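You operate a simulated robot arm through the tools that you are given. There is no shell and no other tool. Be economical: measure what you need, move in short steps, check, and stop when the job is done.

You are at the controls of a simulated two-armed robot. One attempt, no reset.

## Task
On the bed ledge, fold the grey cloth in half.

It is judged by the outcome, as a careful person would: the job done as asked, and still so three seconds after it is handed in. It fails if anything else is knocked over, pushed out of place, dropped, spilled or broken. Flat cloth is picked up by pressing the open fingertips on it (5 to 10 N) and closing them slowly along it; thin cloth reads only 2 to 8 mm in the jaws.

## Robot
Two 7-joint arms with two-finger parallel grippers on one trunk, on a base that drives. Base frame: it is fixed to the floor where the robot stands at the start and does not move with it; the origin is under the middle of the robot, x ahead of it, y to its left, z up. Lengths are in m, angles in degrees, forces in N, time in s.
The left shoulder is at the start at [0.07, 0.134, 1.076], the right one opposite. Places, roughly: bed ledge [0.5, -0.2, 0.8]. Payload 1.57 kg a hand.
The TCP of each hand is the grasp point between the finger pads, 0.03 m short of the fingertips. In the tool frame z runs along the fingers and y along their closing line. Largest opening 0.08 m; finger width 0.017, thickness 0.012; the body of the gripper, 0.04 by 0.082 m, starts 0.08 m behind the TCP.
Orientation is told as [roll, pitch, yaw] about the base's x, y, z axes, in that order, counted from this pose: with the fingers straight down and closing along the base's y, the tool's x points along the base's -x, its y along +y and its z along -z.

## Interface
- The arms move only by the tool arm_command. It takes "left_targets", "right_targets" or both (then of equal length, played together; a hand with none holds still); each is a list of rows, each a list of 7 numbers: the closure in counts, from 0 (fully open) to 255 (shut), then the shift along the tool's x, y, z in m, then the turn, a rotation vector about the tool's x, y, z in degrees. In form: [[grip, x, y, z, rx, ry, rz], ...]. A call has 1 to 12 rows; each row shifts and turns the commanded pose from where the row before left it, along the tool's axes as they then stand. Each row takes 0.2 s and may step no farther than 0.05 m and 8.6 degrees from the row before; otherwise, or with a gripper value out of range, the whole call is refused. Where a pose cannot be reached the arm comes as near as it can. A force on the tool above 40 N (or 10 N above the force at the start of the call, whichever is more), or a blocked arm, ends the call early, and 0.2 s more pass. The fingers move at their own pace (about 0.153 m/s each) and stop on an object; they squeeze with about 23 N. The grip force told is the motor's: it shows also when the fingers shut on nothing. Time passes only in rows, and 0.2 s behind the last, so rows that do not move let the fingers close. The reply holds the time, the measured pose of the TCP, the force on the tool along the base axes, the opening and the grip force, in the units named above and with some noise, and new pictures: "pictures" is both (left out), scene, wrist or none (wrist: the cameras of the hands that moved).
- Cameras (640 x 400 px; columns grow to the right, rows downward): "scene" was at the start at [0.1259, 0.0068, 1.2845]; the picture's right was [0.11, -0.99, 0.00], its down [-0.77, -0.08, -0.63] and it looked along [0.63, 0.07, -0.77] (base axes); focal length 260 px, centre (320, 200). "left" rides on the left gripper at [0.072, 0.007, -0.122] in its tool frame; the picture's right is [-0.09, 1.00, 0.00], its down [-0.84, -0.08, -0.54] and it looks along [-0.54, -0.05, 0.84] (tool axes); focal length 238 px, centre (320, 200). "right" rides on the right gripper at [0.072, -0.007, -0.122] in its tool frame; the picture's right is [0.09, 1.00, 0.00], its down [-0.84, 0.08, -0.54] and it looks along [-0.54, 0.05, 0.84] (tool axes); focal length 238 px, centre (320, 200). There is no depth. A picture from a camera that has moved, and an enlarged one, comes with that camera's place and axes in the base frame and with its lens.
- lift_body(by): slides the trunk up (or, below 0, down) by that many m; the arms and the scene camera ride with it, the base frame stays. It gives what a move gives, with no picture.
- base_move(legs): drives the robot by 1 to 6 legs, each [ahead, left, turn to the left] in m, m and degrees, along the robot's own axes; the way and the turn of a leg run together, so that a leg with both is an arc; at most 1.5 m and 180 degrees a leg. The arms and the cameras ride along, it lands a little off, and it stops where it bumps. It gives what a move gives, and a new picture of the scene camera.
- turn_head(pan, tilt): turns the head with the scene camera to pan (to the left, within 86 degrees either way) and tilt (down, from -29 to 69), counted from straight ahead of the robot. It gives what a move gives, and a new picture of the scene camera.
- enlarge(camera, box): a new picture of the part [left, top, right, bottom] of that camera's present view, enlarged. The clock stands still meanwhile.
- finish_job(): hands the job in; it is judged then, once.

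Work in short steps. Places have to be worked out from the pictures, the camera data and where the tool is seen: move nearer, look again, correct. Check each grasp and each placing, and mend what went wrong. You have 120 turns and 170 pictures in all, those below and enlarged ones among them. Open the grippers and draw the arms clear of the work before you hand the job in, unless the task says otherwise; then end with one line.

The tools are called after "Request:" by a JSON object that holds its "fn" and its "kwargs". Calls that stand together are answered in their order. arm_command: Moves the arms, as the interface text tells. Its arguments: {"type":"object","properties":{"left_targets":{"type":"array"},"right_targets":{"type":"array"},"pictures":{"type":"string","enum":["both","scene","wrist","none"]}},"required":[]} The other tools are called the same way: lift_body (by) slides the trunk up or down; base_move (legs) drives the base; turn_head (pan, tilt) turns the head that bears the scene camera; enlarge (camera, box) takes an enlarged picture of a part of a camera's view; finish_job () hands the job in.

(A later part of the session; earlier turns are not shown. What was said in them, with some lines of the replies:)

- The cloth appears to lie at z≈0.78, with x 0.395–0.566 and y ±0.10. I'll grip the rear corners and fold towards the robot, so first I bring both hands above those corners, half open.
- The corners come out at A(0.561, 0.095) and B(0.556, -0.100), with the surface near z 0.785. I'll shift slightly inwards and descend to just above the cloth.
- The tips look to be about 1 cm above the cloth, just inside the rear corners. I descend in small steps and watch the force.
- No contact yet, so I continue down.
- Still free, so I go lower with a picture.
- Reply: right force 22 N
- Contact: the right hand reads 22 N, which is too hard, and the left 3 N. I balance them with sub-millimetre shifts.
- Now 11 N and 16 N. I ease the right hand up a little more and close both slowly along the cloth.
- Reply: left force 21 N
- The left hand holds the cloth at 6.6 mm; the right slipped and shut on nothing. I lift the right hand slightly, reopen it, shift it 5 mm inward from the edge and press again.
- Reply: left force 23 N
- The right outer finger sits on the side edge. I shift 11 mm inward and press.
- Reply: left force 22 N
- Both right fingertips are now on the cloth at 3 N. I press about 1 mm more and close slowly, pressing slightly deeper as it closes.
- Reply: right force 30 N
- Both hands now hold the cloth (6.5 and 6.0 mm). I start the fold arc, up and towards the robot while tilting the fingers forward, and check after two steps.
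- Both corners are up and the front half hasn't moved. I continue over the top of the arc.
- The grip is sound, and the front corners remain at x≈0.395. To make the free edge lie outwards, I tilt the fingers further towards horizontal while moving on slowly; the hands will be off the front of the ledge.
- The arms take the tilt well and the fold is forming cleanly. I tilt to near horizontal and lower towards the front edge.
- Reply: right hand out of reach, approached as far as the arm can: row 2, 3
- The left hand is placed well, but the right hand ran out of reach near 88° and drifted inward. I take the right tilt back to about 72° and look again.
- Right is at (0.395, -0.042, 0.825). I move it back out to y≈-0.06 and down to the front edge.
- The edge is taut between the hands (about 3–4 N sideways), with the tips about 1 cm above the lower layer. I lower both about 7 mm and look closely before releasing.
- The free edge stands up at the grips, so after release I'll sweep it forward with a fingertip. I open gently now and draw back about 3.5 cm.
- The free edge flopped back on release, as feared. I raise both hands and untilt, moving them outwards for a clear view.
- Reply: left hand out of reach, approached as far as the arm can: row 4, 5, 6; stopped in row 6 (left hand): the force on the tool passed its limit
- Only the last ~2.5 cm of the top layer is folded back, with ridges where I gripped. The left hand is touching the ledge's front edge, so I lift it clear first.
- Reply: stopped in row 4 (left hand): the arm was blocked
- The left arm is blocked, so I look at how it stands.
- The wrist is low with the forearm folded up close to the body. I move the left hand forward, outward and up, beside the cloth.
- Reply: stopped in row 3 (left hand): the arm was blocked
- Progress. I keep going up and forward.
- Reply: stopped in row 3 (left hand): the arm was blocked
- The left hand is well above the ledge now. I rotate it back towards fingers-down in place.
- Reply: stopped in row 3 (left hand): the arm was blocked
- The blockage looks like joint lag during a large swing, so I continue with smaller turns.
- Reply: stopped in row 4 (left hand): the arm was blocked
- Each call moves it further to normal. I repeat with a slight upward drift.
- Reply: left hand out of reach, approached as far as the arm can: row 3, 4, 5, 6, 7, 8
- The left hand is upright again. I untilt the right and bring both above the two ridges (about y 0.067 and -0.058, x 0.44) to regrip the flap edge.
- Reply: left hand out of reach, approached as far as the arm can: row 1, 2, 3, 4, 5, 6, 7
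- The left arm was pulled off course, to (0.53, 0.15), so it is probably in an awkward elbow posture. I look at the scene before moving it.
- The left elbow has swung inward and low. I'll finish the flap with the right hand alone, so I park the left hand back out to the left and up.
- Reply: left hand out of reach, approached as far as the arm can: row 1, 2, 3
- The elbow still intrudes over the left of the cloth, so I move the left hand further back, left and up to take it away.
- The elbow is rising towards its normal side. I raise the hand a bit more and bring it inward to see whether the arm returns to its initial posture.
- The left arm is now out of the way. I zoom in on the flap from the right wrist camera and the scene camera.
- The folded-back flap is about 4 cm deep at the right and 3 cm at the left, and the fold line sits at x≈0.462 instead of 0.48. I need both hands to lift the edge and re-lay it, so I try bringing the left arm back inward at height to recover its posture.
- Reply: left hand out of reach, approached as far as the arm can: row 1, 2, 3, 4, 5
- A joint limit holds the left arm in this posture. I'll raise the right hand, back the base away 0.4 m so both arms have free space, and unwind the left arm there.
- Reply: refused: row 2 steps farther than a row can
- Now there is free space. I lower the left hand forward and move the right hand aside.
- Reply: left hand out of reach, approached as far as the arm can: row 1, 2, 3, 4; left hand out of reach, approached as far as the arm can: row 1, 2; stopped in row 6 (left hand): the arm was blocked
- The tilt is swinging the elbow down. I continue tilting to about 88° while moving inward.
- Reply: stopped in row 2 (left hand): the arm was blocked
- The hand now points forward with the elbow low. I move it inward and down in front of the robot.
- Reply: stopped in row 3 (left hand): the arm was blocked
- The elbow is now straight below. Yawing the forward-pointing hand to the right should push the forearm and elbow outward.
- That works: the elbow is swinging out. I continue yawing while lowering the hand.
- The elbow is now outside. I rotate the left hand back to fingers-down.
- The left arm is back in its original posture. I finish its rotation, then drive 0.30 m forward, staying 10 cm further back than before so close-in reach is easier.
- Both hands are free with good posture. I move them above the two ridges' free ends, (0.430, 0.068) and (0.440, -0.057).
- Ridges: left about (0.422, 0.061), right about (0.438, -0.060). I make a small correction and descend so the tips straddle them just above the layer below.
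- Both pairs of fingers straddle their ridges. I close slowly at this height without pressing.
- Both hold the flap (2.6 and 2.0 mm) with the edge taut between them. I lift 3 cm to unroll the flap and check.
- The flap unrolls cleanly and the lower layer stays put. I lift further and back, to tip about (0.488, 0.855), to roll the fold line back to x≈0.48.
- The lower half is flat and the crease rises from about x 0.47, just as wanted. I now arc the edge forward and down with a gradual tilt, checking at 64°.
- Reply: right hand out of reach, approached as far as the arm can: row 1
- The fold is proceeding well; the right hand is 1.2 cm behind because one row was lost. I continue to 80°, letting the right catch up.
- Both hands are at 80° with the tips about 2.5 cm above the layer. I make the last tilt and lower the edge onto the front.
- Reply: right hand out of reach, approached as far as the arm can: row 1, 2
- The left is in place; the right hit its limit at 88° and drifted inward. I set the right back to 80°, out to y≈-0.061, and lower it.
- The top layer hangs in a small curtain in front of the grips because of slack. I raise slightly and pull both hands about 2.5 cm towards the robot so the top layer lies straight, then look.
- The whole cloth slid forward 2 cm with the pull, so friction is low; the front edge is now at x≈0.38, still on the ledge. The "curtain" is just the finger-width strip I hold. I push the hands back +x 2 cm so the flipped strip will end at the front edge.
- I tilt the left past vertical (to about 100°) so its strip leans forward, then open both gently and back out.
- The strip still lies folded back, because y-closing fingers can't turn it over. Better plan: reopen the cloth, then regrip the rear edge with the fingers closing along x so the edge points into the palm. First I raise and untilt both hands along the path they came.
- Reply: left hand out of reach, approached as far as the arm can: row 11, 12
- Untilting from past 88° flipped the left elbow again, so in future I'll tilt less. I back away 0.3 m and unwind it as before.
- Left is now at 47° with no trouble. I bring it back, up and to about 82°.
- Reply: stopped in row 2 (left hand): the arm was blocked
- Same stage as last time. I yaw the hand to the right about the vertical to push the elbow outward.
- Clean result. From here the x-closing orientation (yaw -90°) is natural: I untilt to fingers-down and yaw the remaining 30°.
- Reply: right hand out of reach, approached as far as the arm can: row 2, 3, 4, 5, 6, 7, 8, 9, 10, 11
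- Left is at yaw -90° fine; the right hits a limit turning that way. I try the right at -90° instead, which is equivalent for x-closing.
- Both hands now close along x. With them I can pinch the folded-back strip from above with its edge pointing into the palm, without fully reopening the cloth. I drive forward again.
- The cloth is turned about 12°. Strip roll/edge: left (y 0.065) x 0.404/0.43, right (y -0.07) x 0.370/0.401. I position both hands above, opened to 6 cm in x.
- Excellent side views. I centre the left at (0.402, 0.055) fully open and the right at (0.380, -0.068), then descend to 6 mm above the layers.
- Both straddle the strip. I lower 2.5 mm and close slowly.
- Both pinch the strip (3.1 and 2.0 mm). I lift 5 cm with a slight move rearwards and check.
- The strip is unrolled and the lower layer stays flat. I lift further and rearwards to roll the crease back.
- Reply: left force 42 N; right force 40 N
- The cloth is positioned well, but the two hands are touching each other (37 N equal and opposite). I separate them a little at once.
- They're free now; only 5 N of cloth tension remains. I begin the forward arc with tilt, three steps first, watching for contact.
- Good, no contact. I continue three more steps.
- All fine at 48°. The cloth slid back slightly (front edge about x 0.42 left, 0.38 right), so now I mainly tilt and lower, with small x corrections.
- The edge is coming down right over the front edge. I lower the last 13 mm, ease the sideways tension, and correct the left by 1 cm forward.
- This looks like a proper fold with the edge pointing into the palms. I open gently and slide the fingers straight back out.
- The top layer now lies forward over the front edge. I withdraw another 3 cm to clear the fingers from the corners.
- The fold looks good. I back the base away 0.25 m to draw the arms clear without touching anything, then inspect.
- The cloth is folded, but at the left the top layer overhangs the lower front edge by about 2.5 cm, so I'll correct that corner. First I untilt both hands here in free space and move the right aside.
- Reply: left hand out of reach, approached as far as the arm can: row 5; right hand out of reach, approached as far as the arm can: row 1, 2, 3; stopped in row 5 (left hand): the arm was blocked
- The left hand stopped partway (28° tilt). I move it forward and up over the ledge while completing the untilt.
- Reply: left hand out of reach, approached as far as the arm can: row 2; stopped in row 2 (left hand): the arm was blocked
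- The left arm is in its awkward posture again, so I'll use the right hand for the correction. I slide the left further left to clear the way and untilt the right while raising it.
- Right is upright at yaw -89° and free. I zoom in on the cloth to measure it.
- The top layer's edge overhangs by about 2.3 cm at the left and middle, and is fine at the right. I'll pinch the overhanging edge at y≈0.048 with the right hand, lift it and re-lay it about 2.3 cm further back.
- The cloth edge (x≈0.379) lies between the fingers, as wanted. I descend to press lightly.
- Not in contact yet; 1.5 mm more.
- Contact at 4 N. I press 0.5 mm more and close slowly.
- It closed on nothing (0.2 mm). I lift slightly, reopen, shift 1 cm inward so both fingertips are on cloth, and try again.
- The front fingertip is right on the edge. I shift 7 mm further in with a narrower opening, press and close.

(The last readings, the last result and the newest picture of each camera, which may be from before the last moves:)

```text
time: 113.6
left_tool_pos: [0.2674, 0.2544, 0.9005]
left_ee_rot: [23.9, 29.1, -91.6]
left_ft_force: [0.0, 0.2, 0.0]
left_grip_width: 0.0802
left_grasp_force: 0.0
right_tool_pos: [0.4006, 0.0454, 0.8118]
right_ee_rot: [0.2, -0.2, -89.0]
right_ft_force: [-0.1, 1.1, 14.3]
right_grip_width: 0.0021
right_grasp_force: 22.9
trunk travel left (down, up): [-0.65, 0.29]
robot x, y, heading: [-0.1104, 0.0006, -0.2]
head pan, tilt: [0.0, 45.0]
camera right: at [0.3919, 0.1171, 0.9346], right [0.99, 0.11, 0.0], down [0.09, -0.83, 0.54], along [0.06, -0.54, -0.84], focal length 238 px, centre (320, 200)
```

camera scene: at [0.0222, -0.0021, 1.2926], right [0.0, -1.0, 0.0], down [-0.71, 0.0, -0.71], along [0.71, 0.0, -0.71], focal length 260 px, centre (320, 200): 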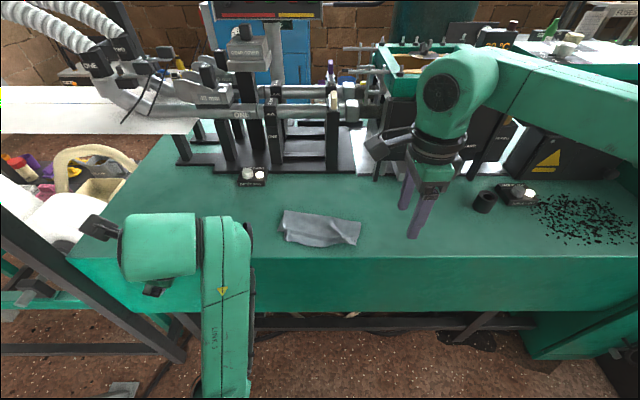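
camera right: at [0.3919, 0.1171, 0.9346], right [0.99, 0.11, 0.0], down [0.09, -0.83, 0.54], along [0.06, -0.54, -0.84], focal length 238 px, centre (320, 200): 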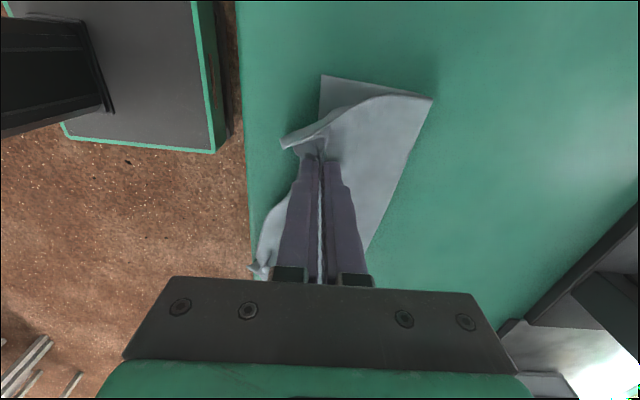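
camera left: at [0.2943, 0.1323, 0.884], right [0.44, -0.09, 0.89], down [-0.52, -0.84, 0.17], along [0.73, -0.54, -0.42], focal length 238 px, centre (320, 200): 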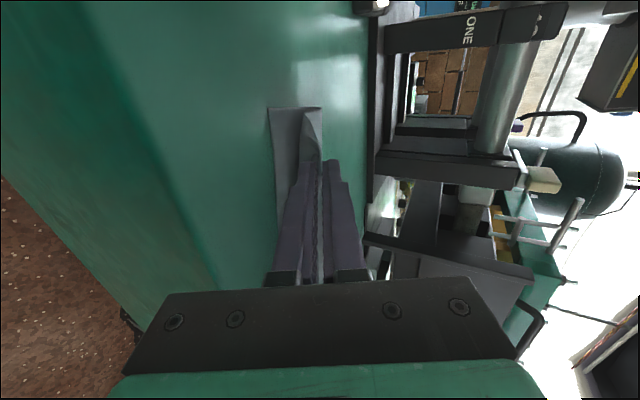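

Gripped (2.1 mm), with the free edge still pointing forward, so no tilt is needed. I lift 2.5 cm and move 2.2 cm back to check.

Request:
{"fn": "arm_command", "kwargs": {"right_targets": [[255, 0, 0, -0.012, 0, 0, 0], [255, 0, 0.006, -0.013, 0, 0, 0], [255, 0, 0.008, 0, 0, 0, 0], [255, 0, 0.008, 0, 0, 0, 0], [255, 0, 0, 0, 0, 0, 0]], "pictures": "wrist"}}

Request:
{"fn": "enlarge", "kwargs": {"camera": "scene", "box": [265, 195, 377, 265]}}

```text
time: 114.8
left_tool_pos: [0.269, 0.2545, 0.9005]
left_ee_rot: [23.9, 29.2, -91.6]
left_ft_force: [0.2, 0.1, -0.3]
left_grip_width: 0.0801
left_grasp_force: 0.0
right_tool_pos: [0.4232, 0.0469, 0.8347]
right_ee_rot: [-0.1, -0.1, -88.9]
right_ft_force: [0.7, -0.4, 0.5]
right_grip_width: 0.0021
right_grasp_force: 23.0
trunk travel left (down, up): [-0.65, 0.29]
robot x, y, heading: [-0.1089, 0.0006, -0.3]
head pan, tilt: [0.0, 45.0]
camera right: at [0.4151, 0.1176, 0.9583], right [0.99, 0.11, 0.0], down [0.09, -0.83, 0.54], along [0.06, -0.54, -0.84], focal length 238 px, centre (320, 200)
```

right: 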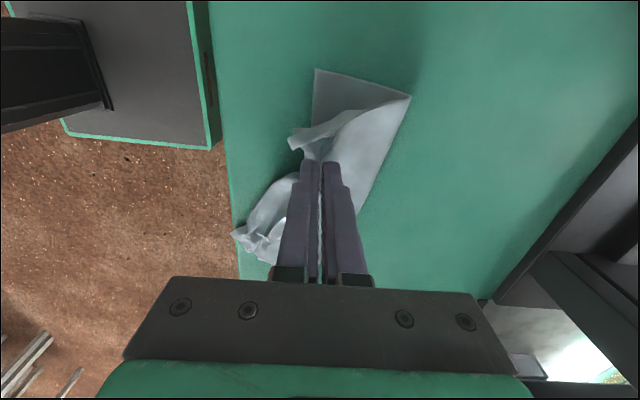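

```text
5.71 times, centred on (321, 230) of scene
camera zoom: at [0.0232, -0.002, 1.2925], right [0.0, -1.0, 0.0], down [-0.71, 0.0, -0.71], along [0.71, 0.0, -0.71], focal length 1484 px, centre (314, 29)
```

zoom: 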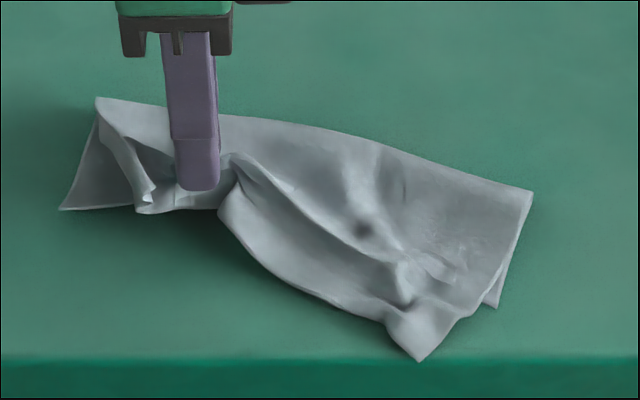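

The left and middle edge is about right now, but the right top corner swung forward. I lower and release here, then correct the right corner.

Request:
{"fn": "arm_command", "kwargs": {"right_targets": [[255, 0, -0.003, 0.011, 0, 0, 0], [255, 0, 0, 0.01, 0, 0, 0], [235, 0, 0, 0, 0, 0, 0], [215, 0, 0, 0, 0, 0, 0], [190, 0, 0, 0, 0, 0, 0], [190, 0, 0, -0.02, 0, 0, 0], [190, 0, 0, -0.03, 0, 0, 0], [170, -0.04, 0, -0.02, 0, 0, 0], [170, -0.04, 0, 0, 0, 0, 0], [170, -0.04, -0.01, 0, 0, 0, 0]], "pictures": "wrist"}}

Request:
{"fn": "enlarge", "kwargs": {"camera": "scene", "box": [265, 195, 377, 265]}}

```text
time: 117.0
left_tool_pos: [0.2666, 0.2521, 0.8998]
left_ee_rot: [23.8, 29.3, -91.6]
left_ft_force: [-0.1, -0.8, 0.3]
left_grip_width: 0.0799
left_grasp_force: 0.1
right_tool_pos: [0.4121, -0.0749, 0.8848]
right_ee_rot: [0.1, -0.1, -89.1]
right_ft_force: [-0.3, -1.2, 0.7]
right_grip_width: 0.0266
right_grasp_force: 0.0
trunk travel left (down, up): [-0.65, 0.29]
robot x, y, heading: [-0.1074, -0.0022, -0.2]
head pan, tilt: [0.0, 45.0]
camera right: at [0.404, -0.0046, 1.0078], right [0.99, 0.11, 0.0], down [0.09, -0.83, 0.54], along [0.06, -0.54, -0.84], focal length 238 px, centre (320, 200)
```

right: 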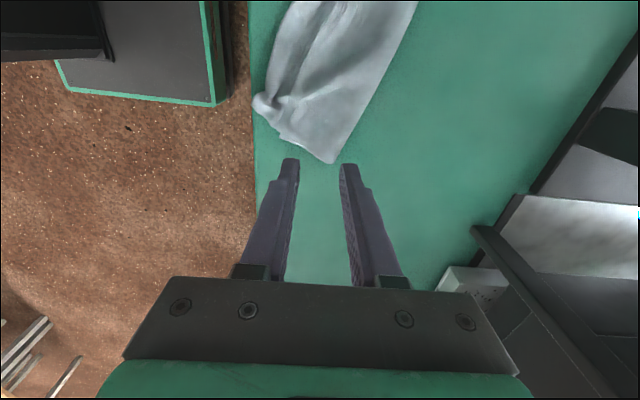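

```text
5.71 times, centred on (321, 230) of scene
camera zoom: at [0.0225, -0.0041, 1.2925], right [0.0, -1.0, 0.0], down [-0.71, 0.0, -0.71], along [0.71, 0.0, -0.71], focal length 1484 px, centre (314, 29)
```

zoom: 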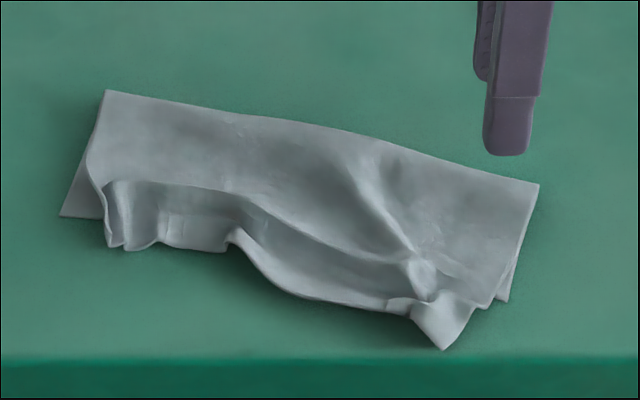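

The left half is now aligned. The right top corner must move about 2.4 cm back and 2.3 cm right. I position the right hand over it at (0.372, -0.054) and press.

Request:
{"fn": "arm_command", "kwargs": {"right_targets": [[159, 0.0105, -0.02, 0.0, 0, 0, 0], [159, 0.0105, -0.02, 0.025, 0, 0, 0], [159, 0, 0, 0.025, 0, 0, 0], [159, 0, 0, 0.02, 0, 0, 0], [159, 0, 0, 0.002, 0, 0, 0], [159, 0, 0, 0, 0, 0, 0]], "pictures": "wrist"}}

```text
time: 118.4
left_tool_pos: [0.268, 0.2556, 0.9009]
left_ee_rot: [23.8, 29.3, -91.6]
left_ft_force: [-0.2, 0.8, 0.0]
left_grip_width: 0.0799
left_grasp_force: 0.1
right_tool_pos: [0.3732, -0.0537, 0.8134]
right_ee_rot: [0.1, -0.3, -89.0]
right_ft_force: [0.0, 0.4, 0.2]
right_grip_width: 0.0301
right_grasp_force: 0.0
trunk travel left (down, up): [-0.65, 0.29]
robot x, y, heading: [-0.1089, -0.0027, -0.2]
head pan, tilt: [0.0, 45.0]
camera right: at [0.3648, 0.0175, 0.9355], right [0.99, 0.11, 0.0], down [0.09, -0.83, 0.55], along [0.06, -0.54, -0.84], focal length 238 px, centre (320, 200)
```

right: 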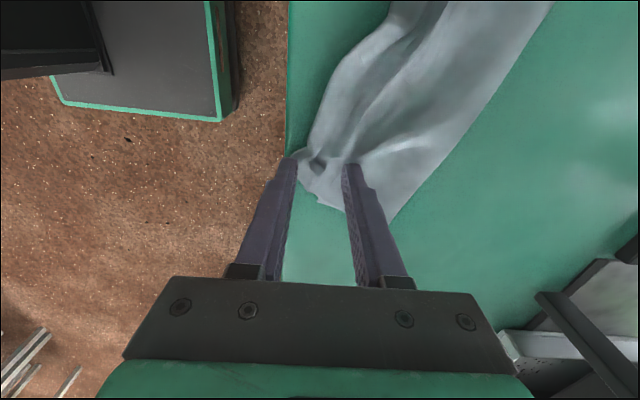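

The fingers straddle the corner bunch. I press slightly and close.

Request:
{"fn": "arm_command", "kwargs": {"right_targets": [[159, 0, 0, 0.002, 0, 0, 0], [170, 0, 0, 0, 0, 0, 0], [182, 0, 0, 0, 0, 0, 0], [194, 0, 0, 0, 0, 0, 0], [206, 0, 0, 0, 0, 0, 0], [218, 0, 0, 0, 0, 0, 0], [230, 0, 0, 0, 0, 0, 0], [242, 0, 0, 0, 0, 0, 0], [255, 0, 0, 0, 0, 0, 0], [255, 0, 0, 0, 0, 0, 0]], "pictures": "wrist"}}

```text
time: 120.6
left_tool_pos: [0.2668, 0.2555, 0.9005]
left_ee_rot: [24.0, 29.2, -91.6]
left_ft_force: [-0.4, 0.1, -0.3]
left_grip_width: 0.08
left_grasp_force: 0.1
right_tool_pos: [0.3726, -0.0526, 0.8117]
right_ee_rot: [0.1, -0.2, -89.0]
right_ft_force: [1.3, -0.5, 11.3]
right_grip_width: 0.0028
right_grasp_force: 22.8
trunk travel left (down, up): [-0.65, 0.29]
robot x, y, heading: [-0.107, -0.0014, -0.1]
head pan, tilt: [0.0, 45.0]
camera right: at [0.3638, 0.0178, 0.9347], right [0.99, 0.11, 0.0], down [0.09, -0.83, 0.55], along [0.06, -0.54, -0.84], focal length 238 px, centre (320, 200)
```

right: 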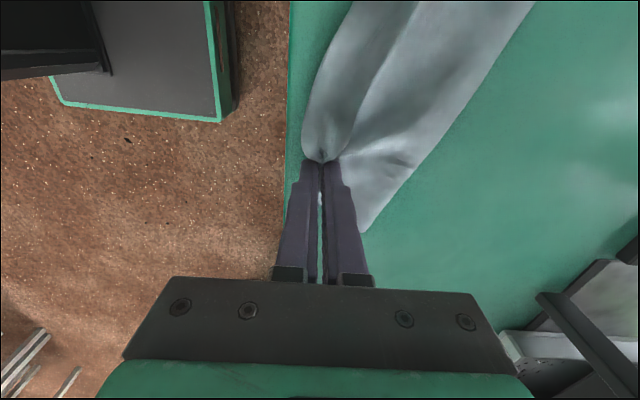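

Gripped (2.8 mm). I lift 2 cm, move back and to the right, and look.

Request:
{"fn": "arm_command", "kwargs": {"right_targets": [[255, 0, 0, -0.012, 0, 0, 0], [255, 0, 0.006, -0.01, 0, 0, 0], [255, -0.01, 0.009, 0, 0, 0, 0], [255, -0.01, 0.008, 0, 0, 0, 0], [255, 0, 0, 0, 0, 0, 0]], "pictures": "none"}}

Request:
{"fn": "enlarge", "kwargs": {"camera": "scene", "box": [265, 195, 377, 265]}}

```text
time: 121.8
left_tool_pos: [0.2675, 0.2549, 0.901]
left_ee_rot: [23.8, 29.2, -91.6]
left_ft_force: [0.0, 0.3, 1.0]
left_grip_width: 0.0801
left_grasp_force: 0.2
right_tool_pos: [0.3958, -0.0733, 0.8333]
right_ee_rot: [-0.1, -0.2, -89.0]
right_ft_force: [0.1, 0.6, -0.4]
right_grip_width: 0.0027
right_grasp_force: 23.0
trunk travel left (down, up): [-0.65, 0.29]
robot x, y, heading: [-0.1088, -0.0022, -0.4]
head pan, tilt: [0.0, 45.0]
```

```text
5.71 times, centred on (321, 230) of scene
camera zoom: at [0.0231, -0.0017, 1.2925], right [0.0, -1.0, 0.0], down [-0.71, 0.0, -0.71], along [0.71, 0.0, -0.71], focal length 1484 px, centre (314, 29)
```

zoom: 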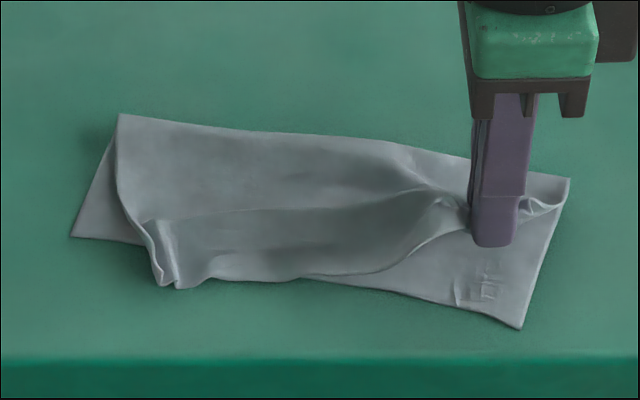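

Much better: the edge nearly follows the lower front edge. I set the corner down about 1.6 cm forward and slightly right, then release.

Request:
{"fn": "arm_command", "kwargs": {"right_targets": [[255, -0.003, -0.008, 0, 0, 0, 0], [255, -0.002, -0.008, 0.01, 0, 0, 0], [255, 0, 0, 0.01, 0, 0, 0], [235, 0, 0, 0, 0, 0, 0], [215, 0, 0, 0, 0, 0, 0], [190, 0, 0, 0, 0, 0, 0], [190, 0, 0, -0.02, 0, 0, 0], [190, 0, 0, -0.03, 0, 0, 0], [170, -0.03, 0, -0.03, 0, 0, 0], [170, -0.04, 0, 0, 0, 0, 0]], "pictures": "none"}}

Request:
{"fn": "enlarge", "kwargs": {"camera": "scene", "box": [265, 195, 377, 265]}}

```text
time: 124.0
left_tool_pos: [0.2678, 0.2531, 0.9006]
left_ee_rot: [23.7, 29.3, -91.6]
left_ft_force: [-0.6, -0.6, -0.6]
left_grip_width: 0.08
left_grasp_force: 0.1
right_tool_pos: [0.3804, -0.1509, 0.8934]
right_ee_rot: [0.0, -0.2, -89.1]
right_ft_force: [0.2, -0.4, 0.2]
right_grip_width: 0.0267
right_grasp_force: 0.1
trunk travel left (down, up): [-0.65, 0.29]
robot x, y, heading: [-0.1063, 0.0005, -0.0]
head pan, tilt: [0.0, 45.0]
```

```text
5.71 times, centred on (321, 230) of scene
camera zoom: at [0.023, -0.0038, 1.2925], right [0.0, -1.0, 0.0], down [-0.71, 0.0, -0.71], along [0.71, 0.0, -0.71], focal length 1484 px, centre (314, 29)
```

zoom: 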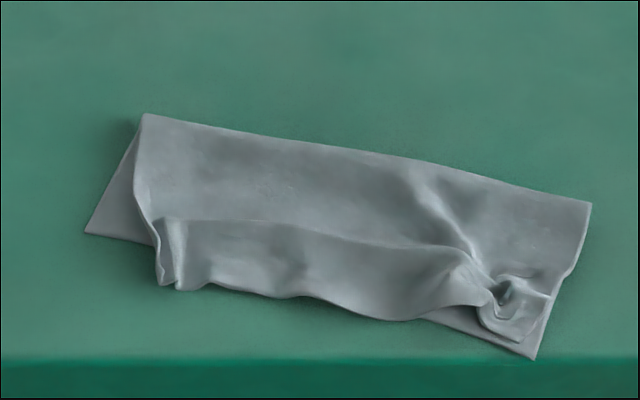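

The fold is now good: the top edge follows the lower front edge to within about 1 cm, and the cloth lies wholly on the ledge. I open the grippers and back away.

Request:
{"fn": "arm_command", "kwargs": {"right_targets": [[0, 0, 0, -0.03, 0, 0, 0], [0, -0.02, 0, -0.02, 0, 0, 0], [0, 0, 0, 0, 0, 0, 0]], "pictures": "none"}}

Request:
{"fn": "base_move", "kwargs": {"legs": [[-0.25, 0, 0]]}}

Request:
{"fn": "enlarge", "kwargs": {"camera": "scene", "box": [260, 140, 380, 215]}}

```text
time: 124.8
left_tool_pos: [0.2685, 0.2557, 0.8999]
left_ee_rot: [23.9, 29.1, -91.6]
left_ft_force: [-0.6, 0.6, 0.8]
left_grip_width: 0.0802
left_grasp_force: 0.1
right_tool_pos: [0.3818, -0.168, 0.9442]
right_ee_rot: [0.0, -0.2, -89.0]
right_ft_force: [-0.3, -0.4, 0.5]
right_grip_width: 0.08
right_grasp_force: 0.0
trunk travel left (down, up): [-0.65, 0.29]
robot x, y, heading: [-0.1058, 0.0008, -0.3]
head pan, tilt: [0.0, 45.0]
```

```text
time: 126.6
left_tool_pos: [0.0181, 0.2553, 0.9]
left_ee_rot: [23.8, 29.2, -91.5]
left_ft_force: [0.3, -0.4, 0.1]
left_grip_width: 0.0799
left_grasp_force: 0.0
right_tool_pos: [0.1317, -0.1663, 0.9438]
right_ee_rot: [0.0, -0.2, -89.0]
right_ft_force: [0.5, 0.4, -0.3]
right_grip_width: 0.0798
right_grasp_force: 0.1
trunk travel left (down, up): [-0.65, 0.29]
robot x, y, heading: [-0.3543, -0.0009, 0.0]
head pan, tilt: [0.0, 45.0]
camera scene: at [-0.2265, -0.0013, 1.2924], right [0.0, -1.0, 0.0], down [-0.71, 0.0, -0.71], along [0.71, 0.0, -0.71], focal length 260 px, centre (320, 200)
```

scene: 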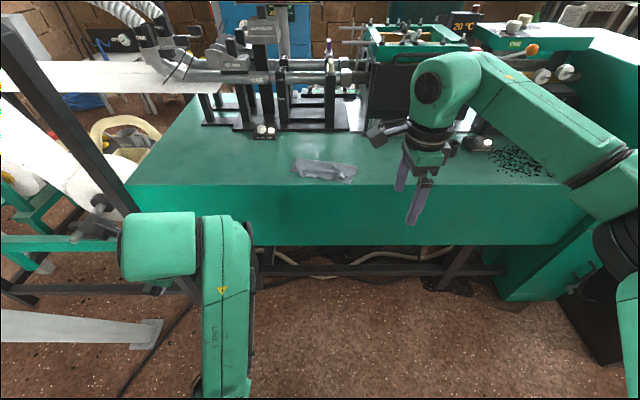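

```text
5.33 times, centred on (320, 178) of scene
camera zoom: at [-0.2265, -0.0013, 1.2924], right [0.0, -1.0, 0.0], down [-0.71, 0.0, -0.71], along [0.71, 0.0, -0.71], focal length 1385 px, centre (320, 320)
```

zoom: 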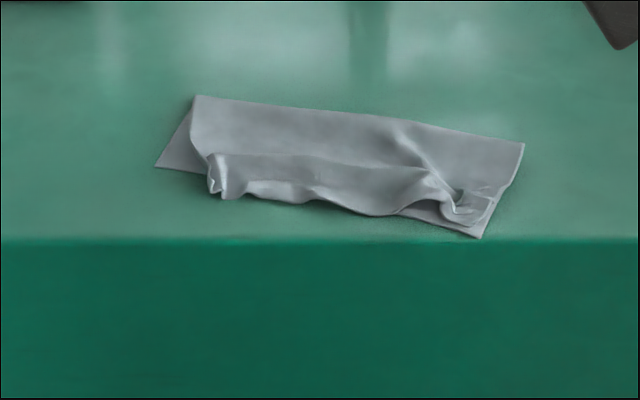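

The cloth is folded in half and stable on the ledge, nothing else has been disturbed, and both arms are clear with the grippers open. I hand the job in.

Request:
{"fn": "finish_job", "kwargs": {}}

```text
The job is handed in.
```

The grey cloth is folded in half on the bed ledge and the job is handed in; it is a bit wrinkled, turned about 14° from its starting angle, and roughly 1 cm out of line at the left corner.
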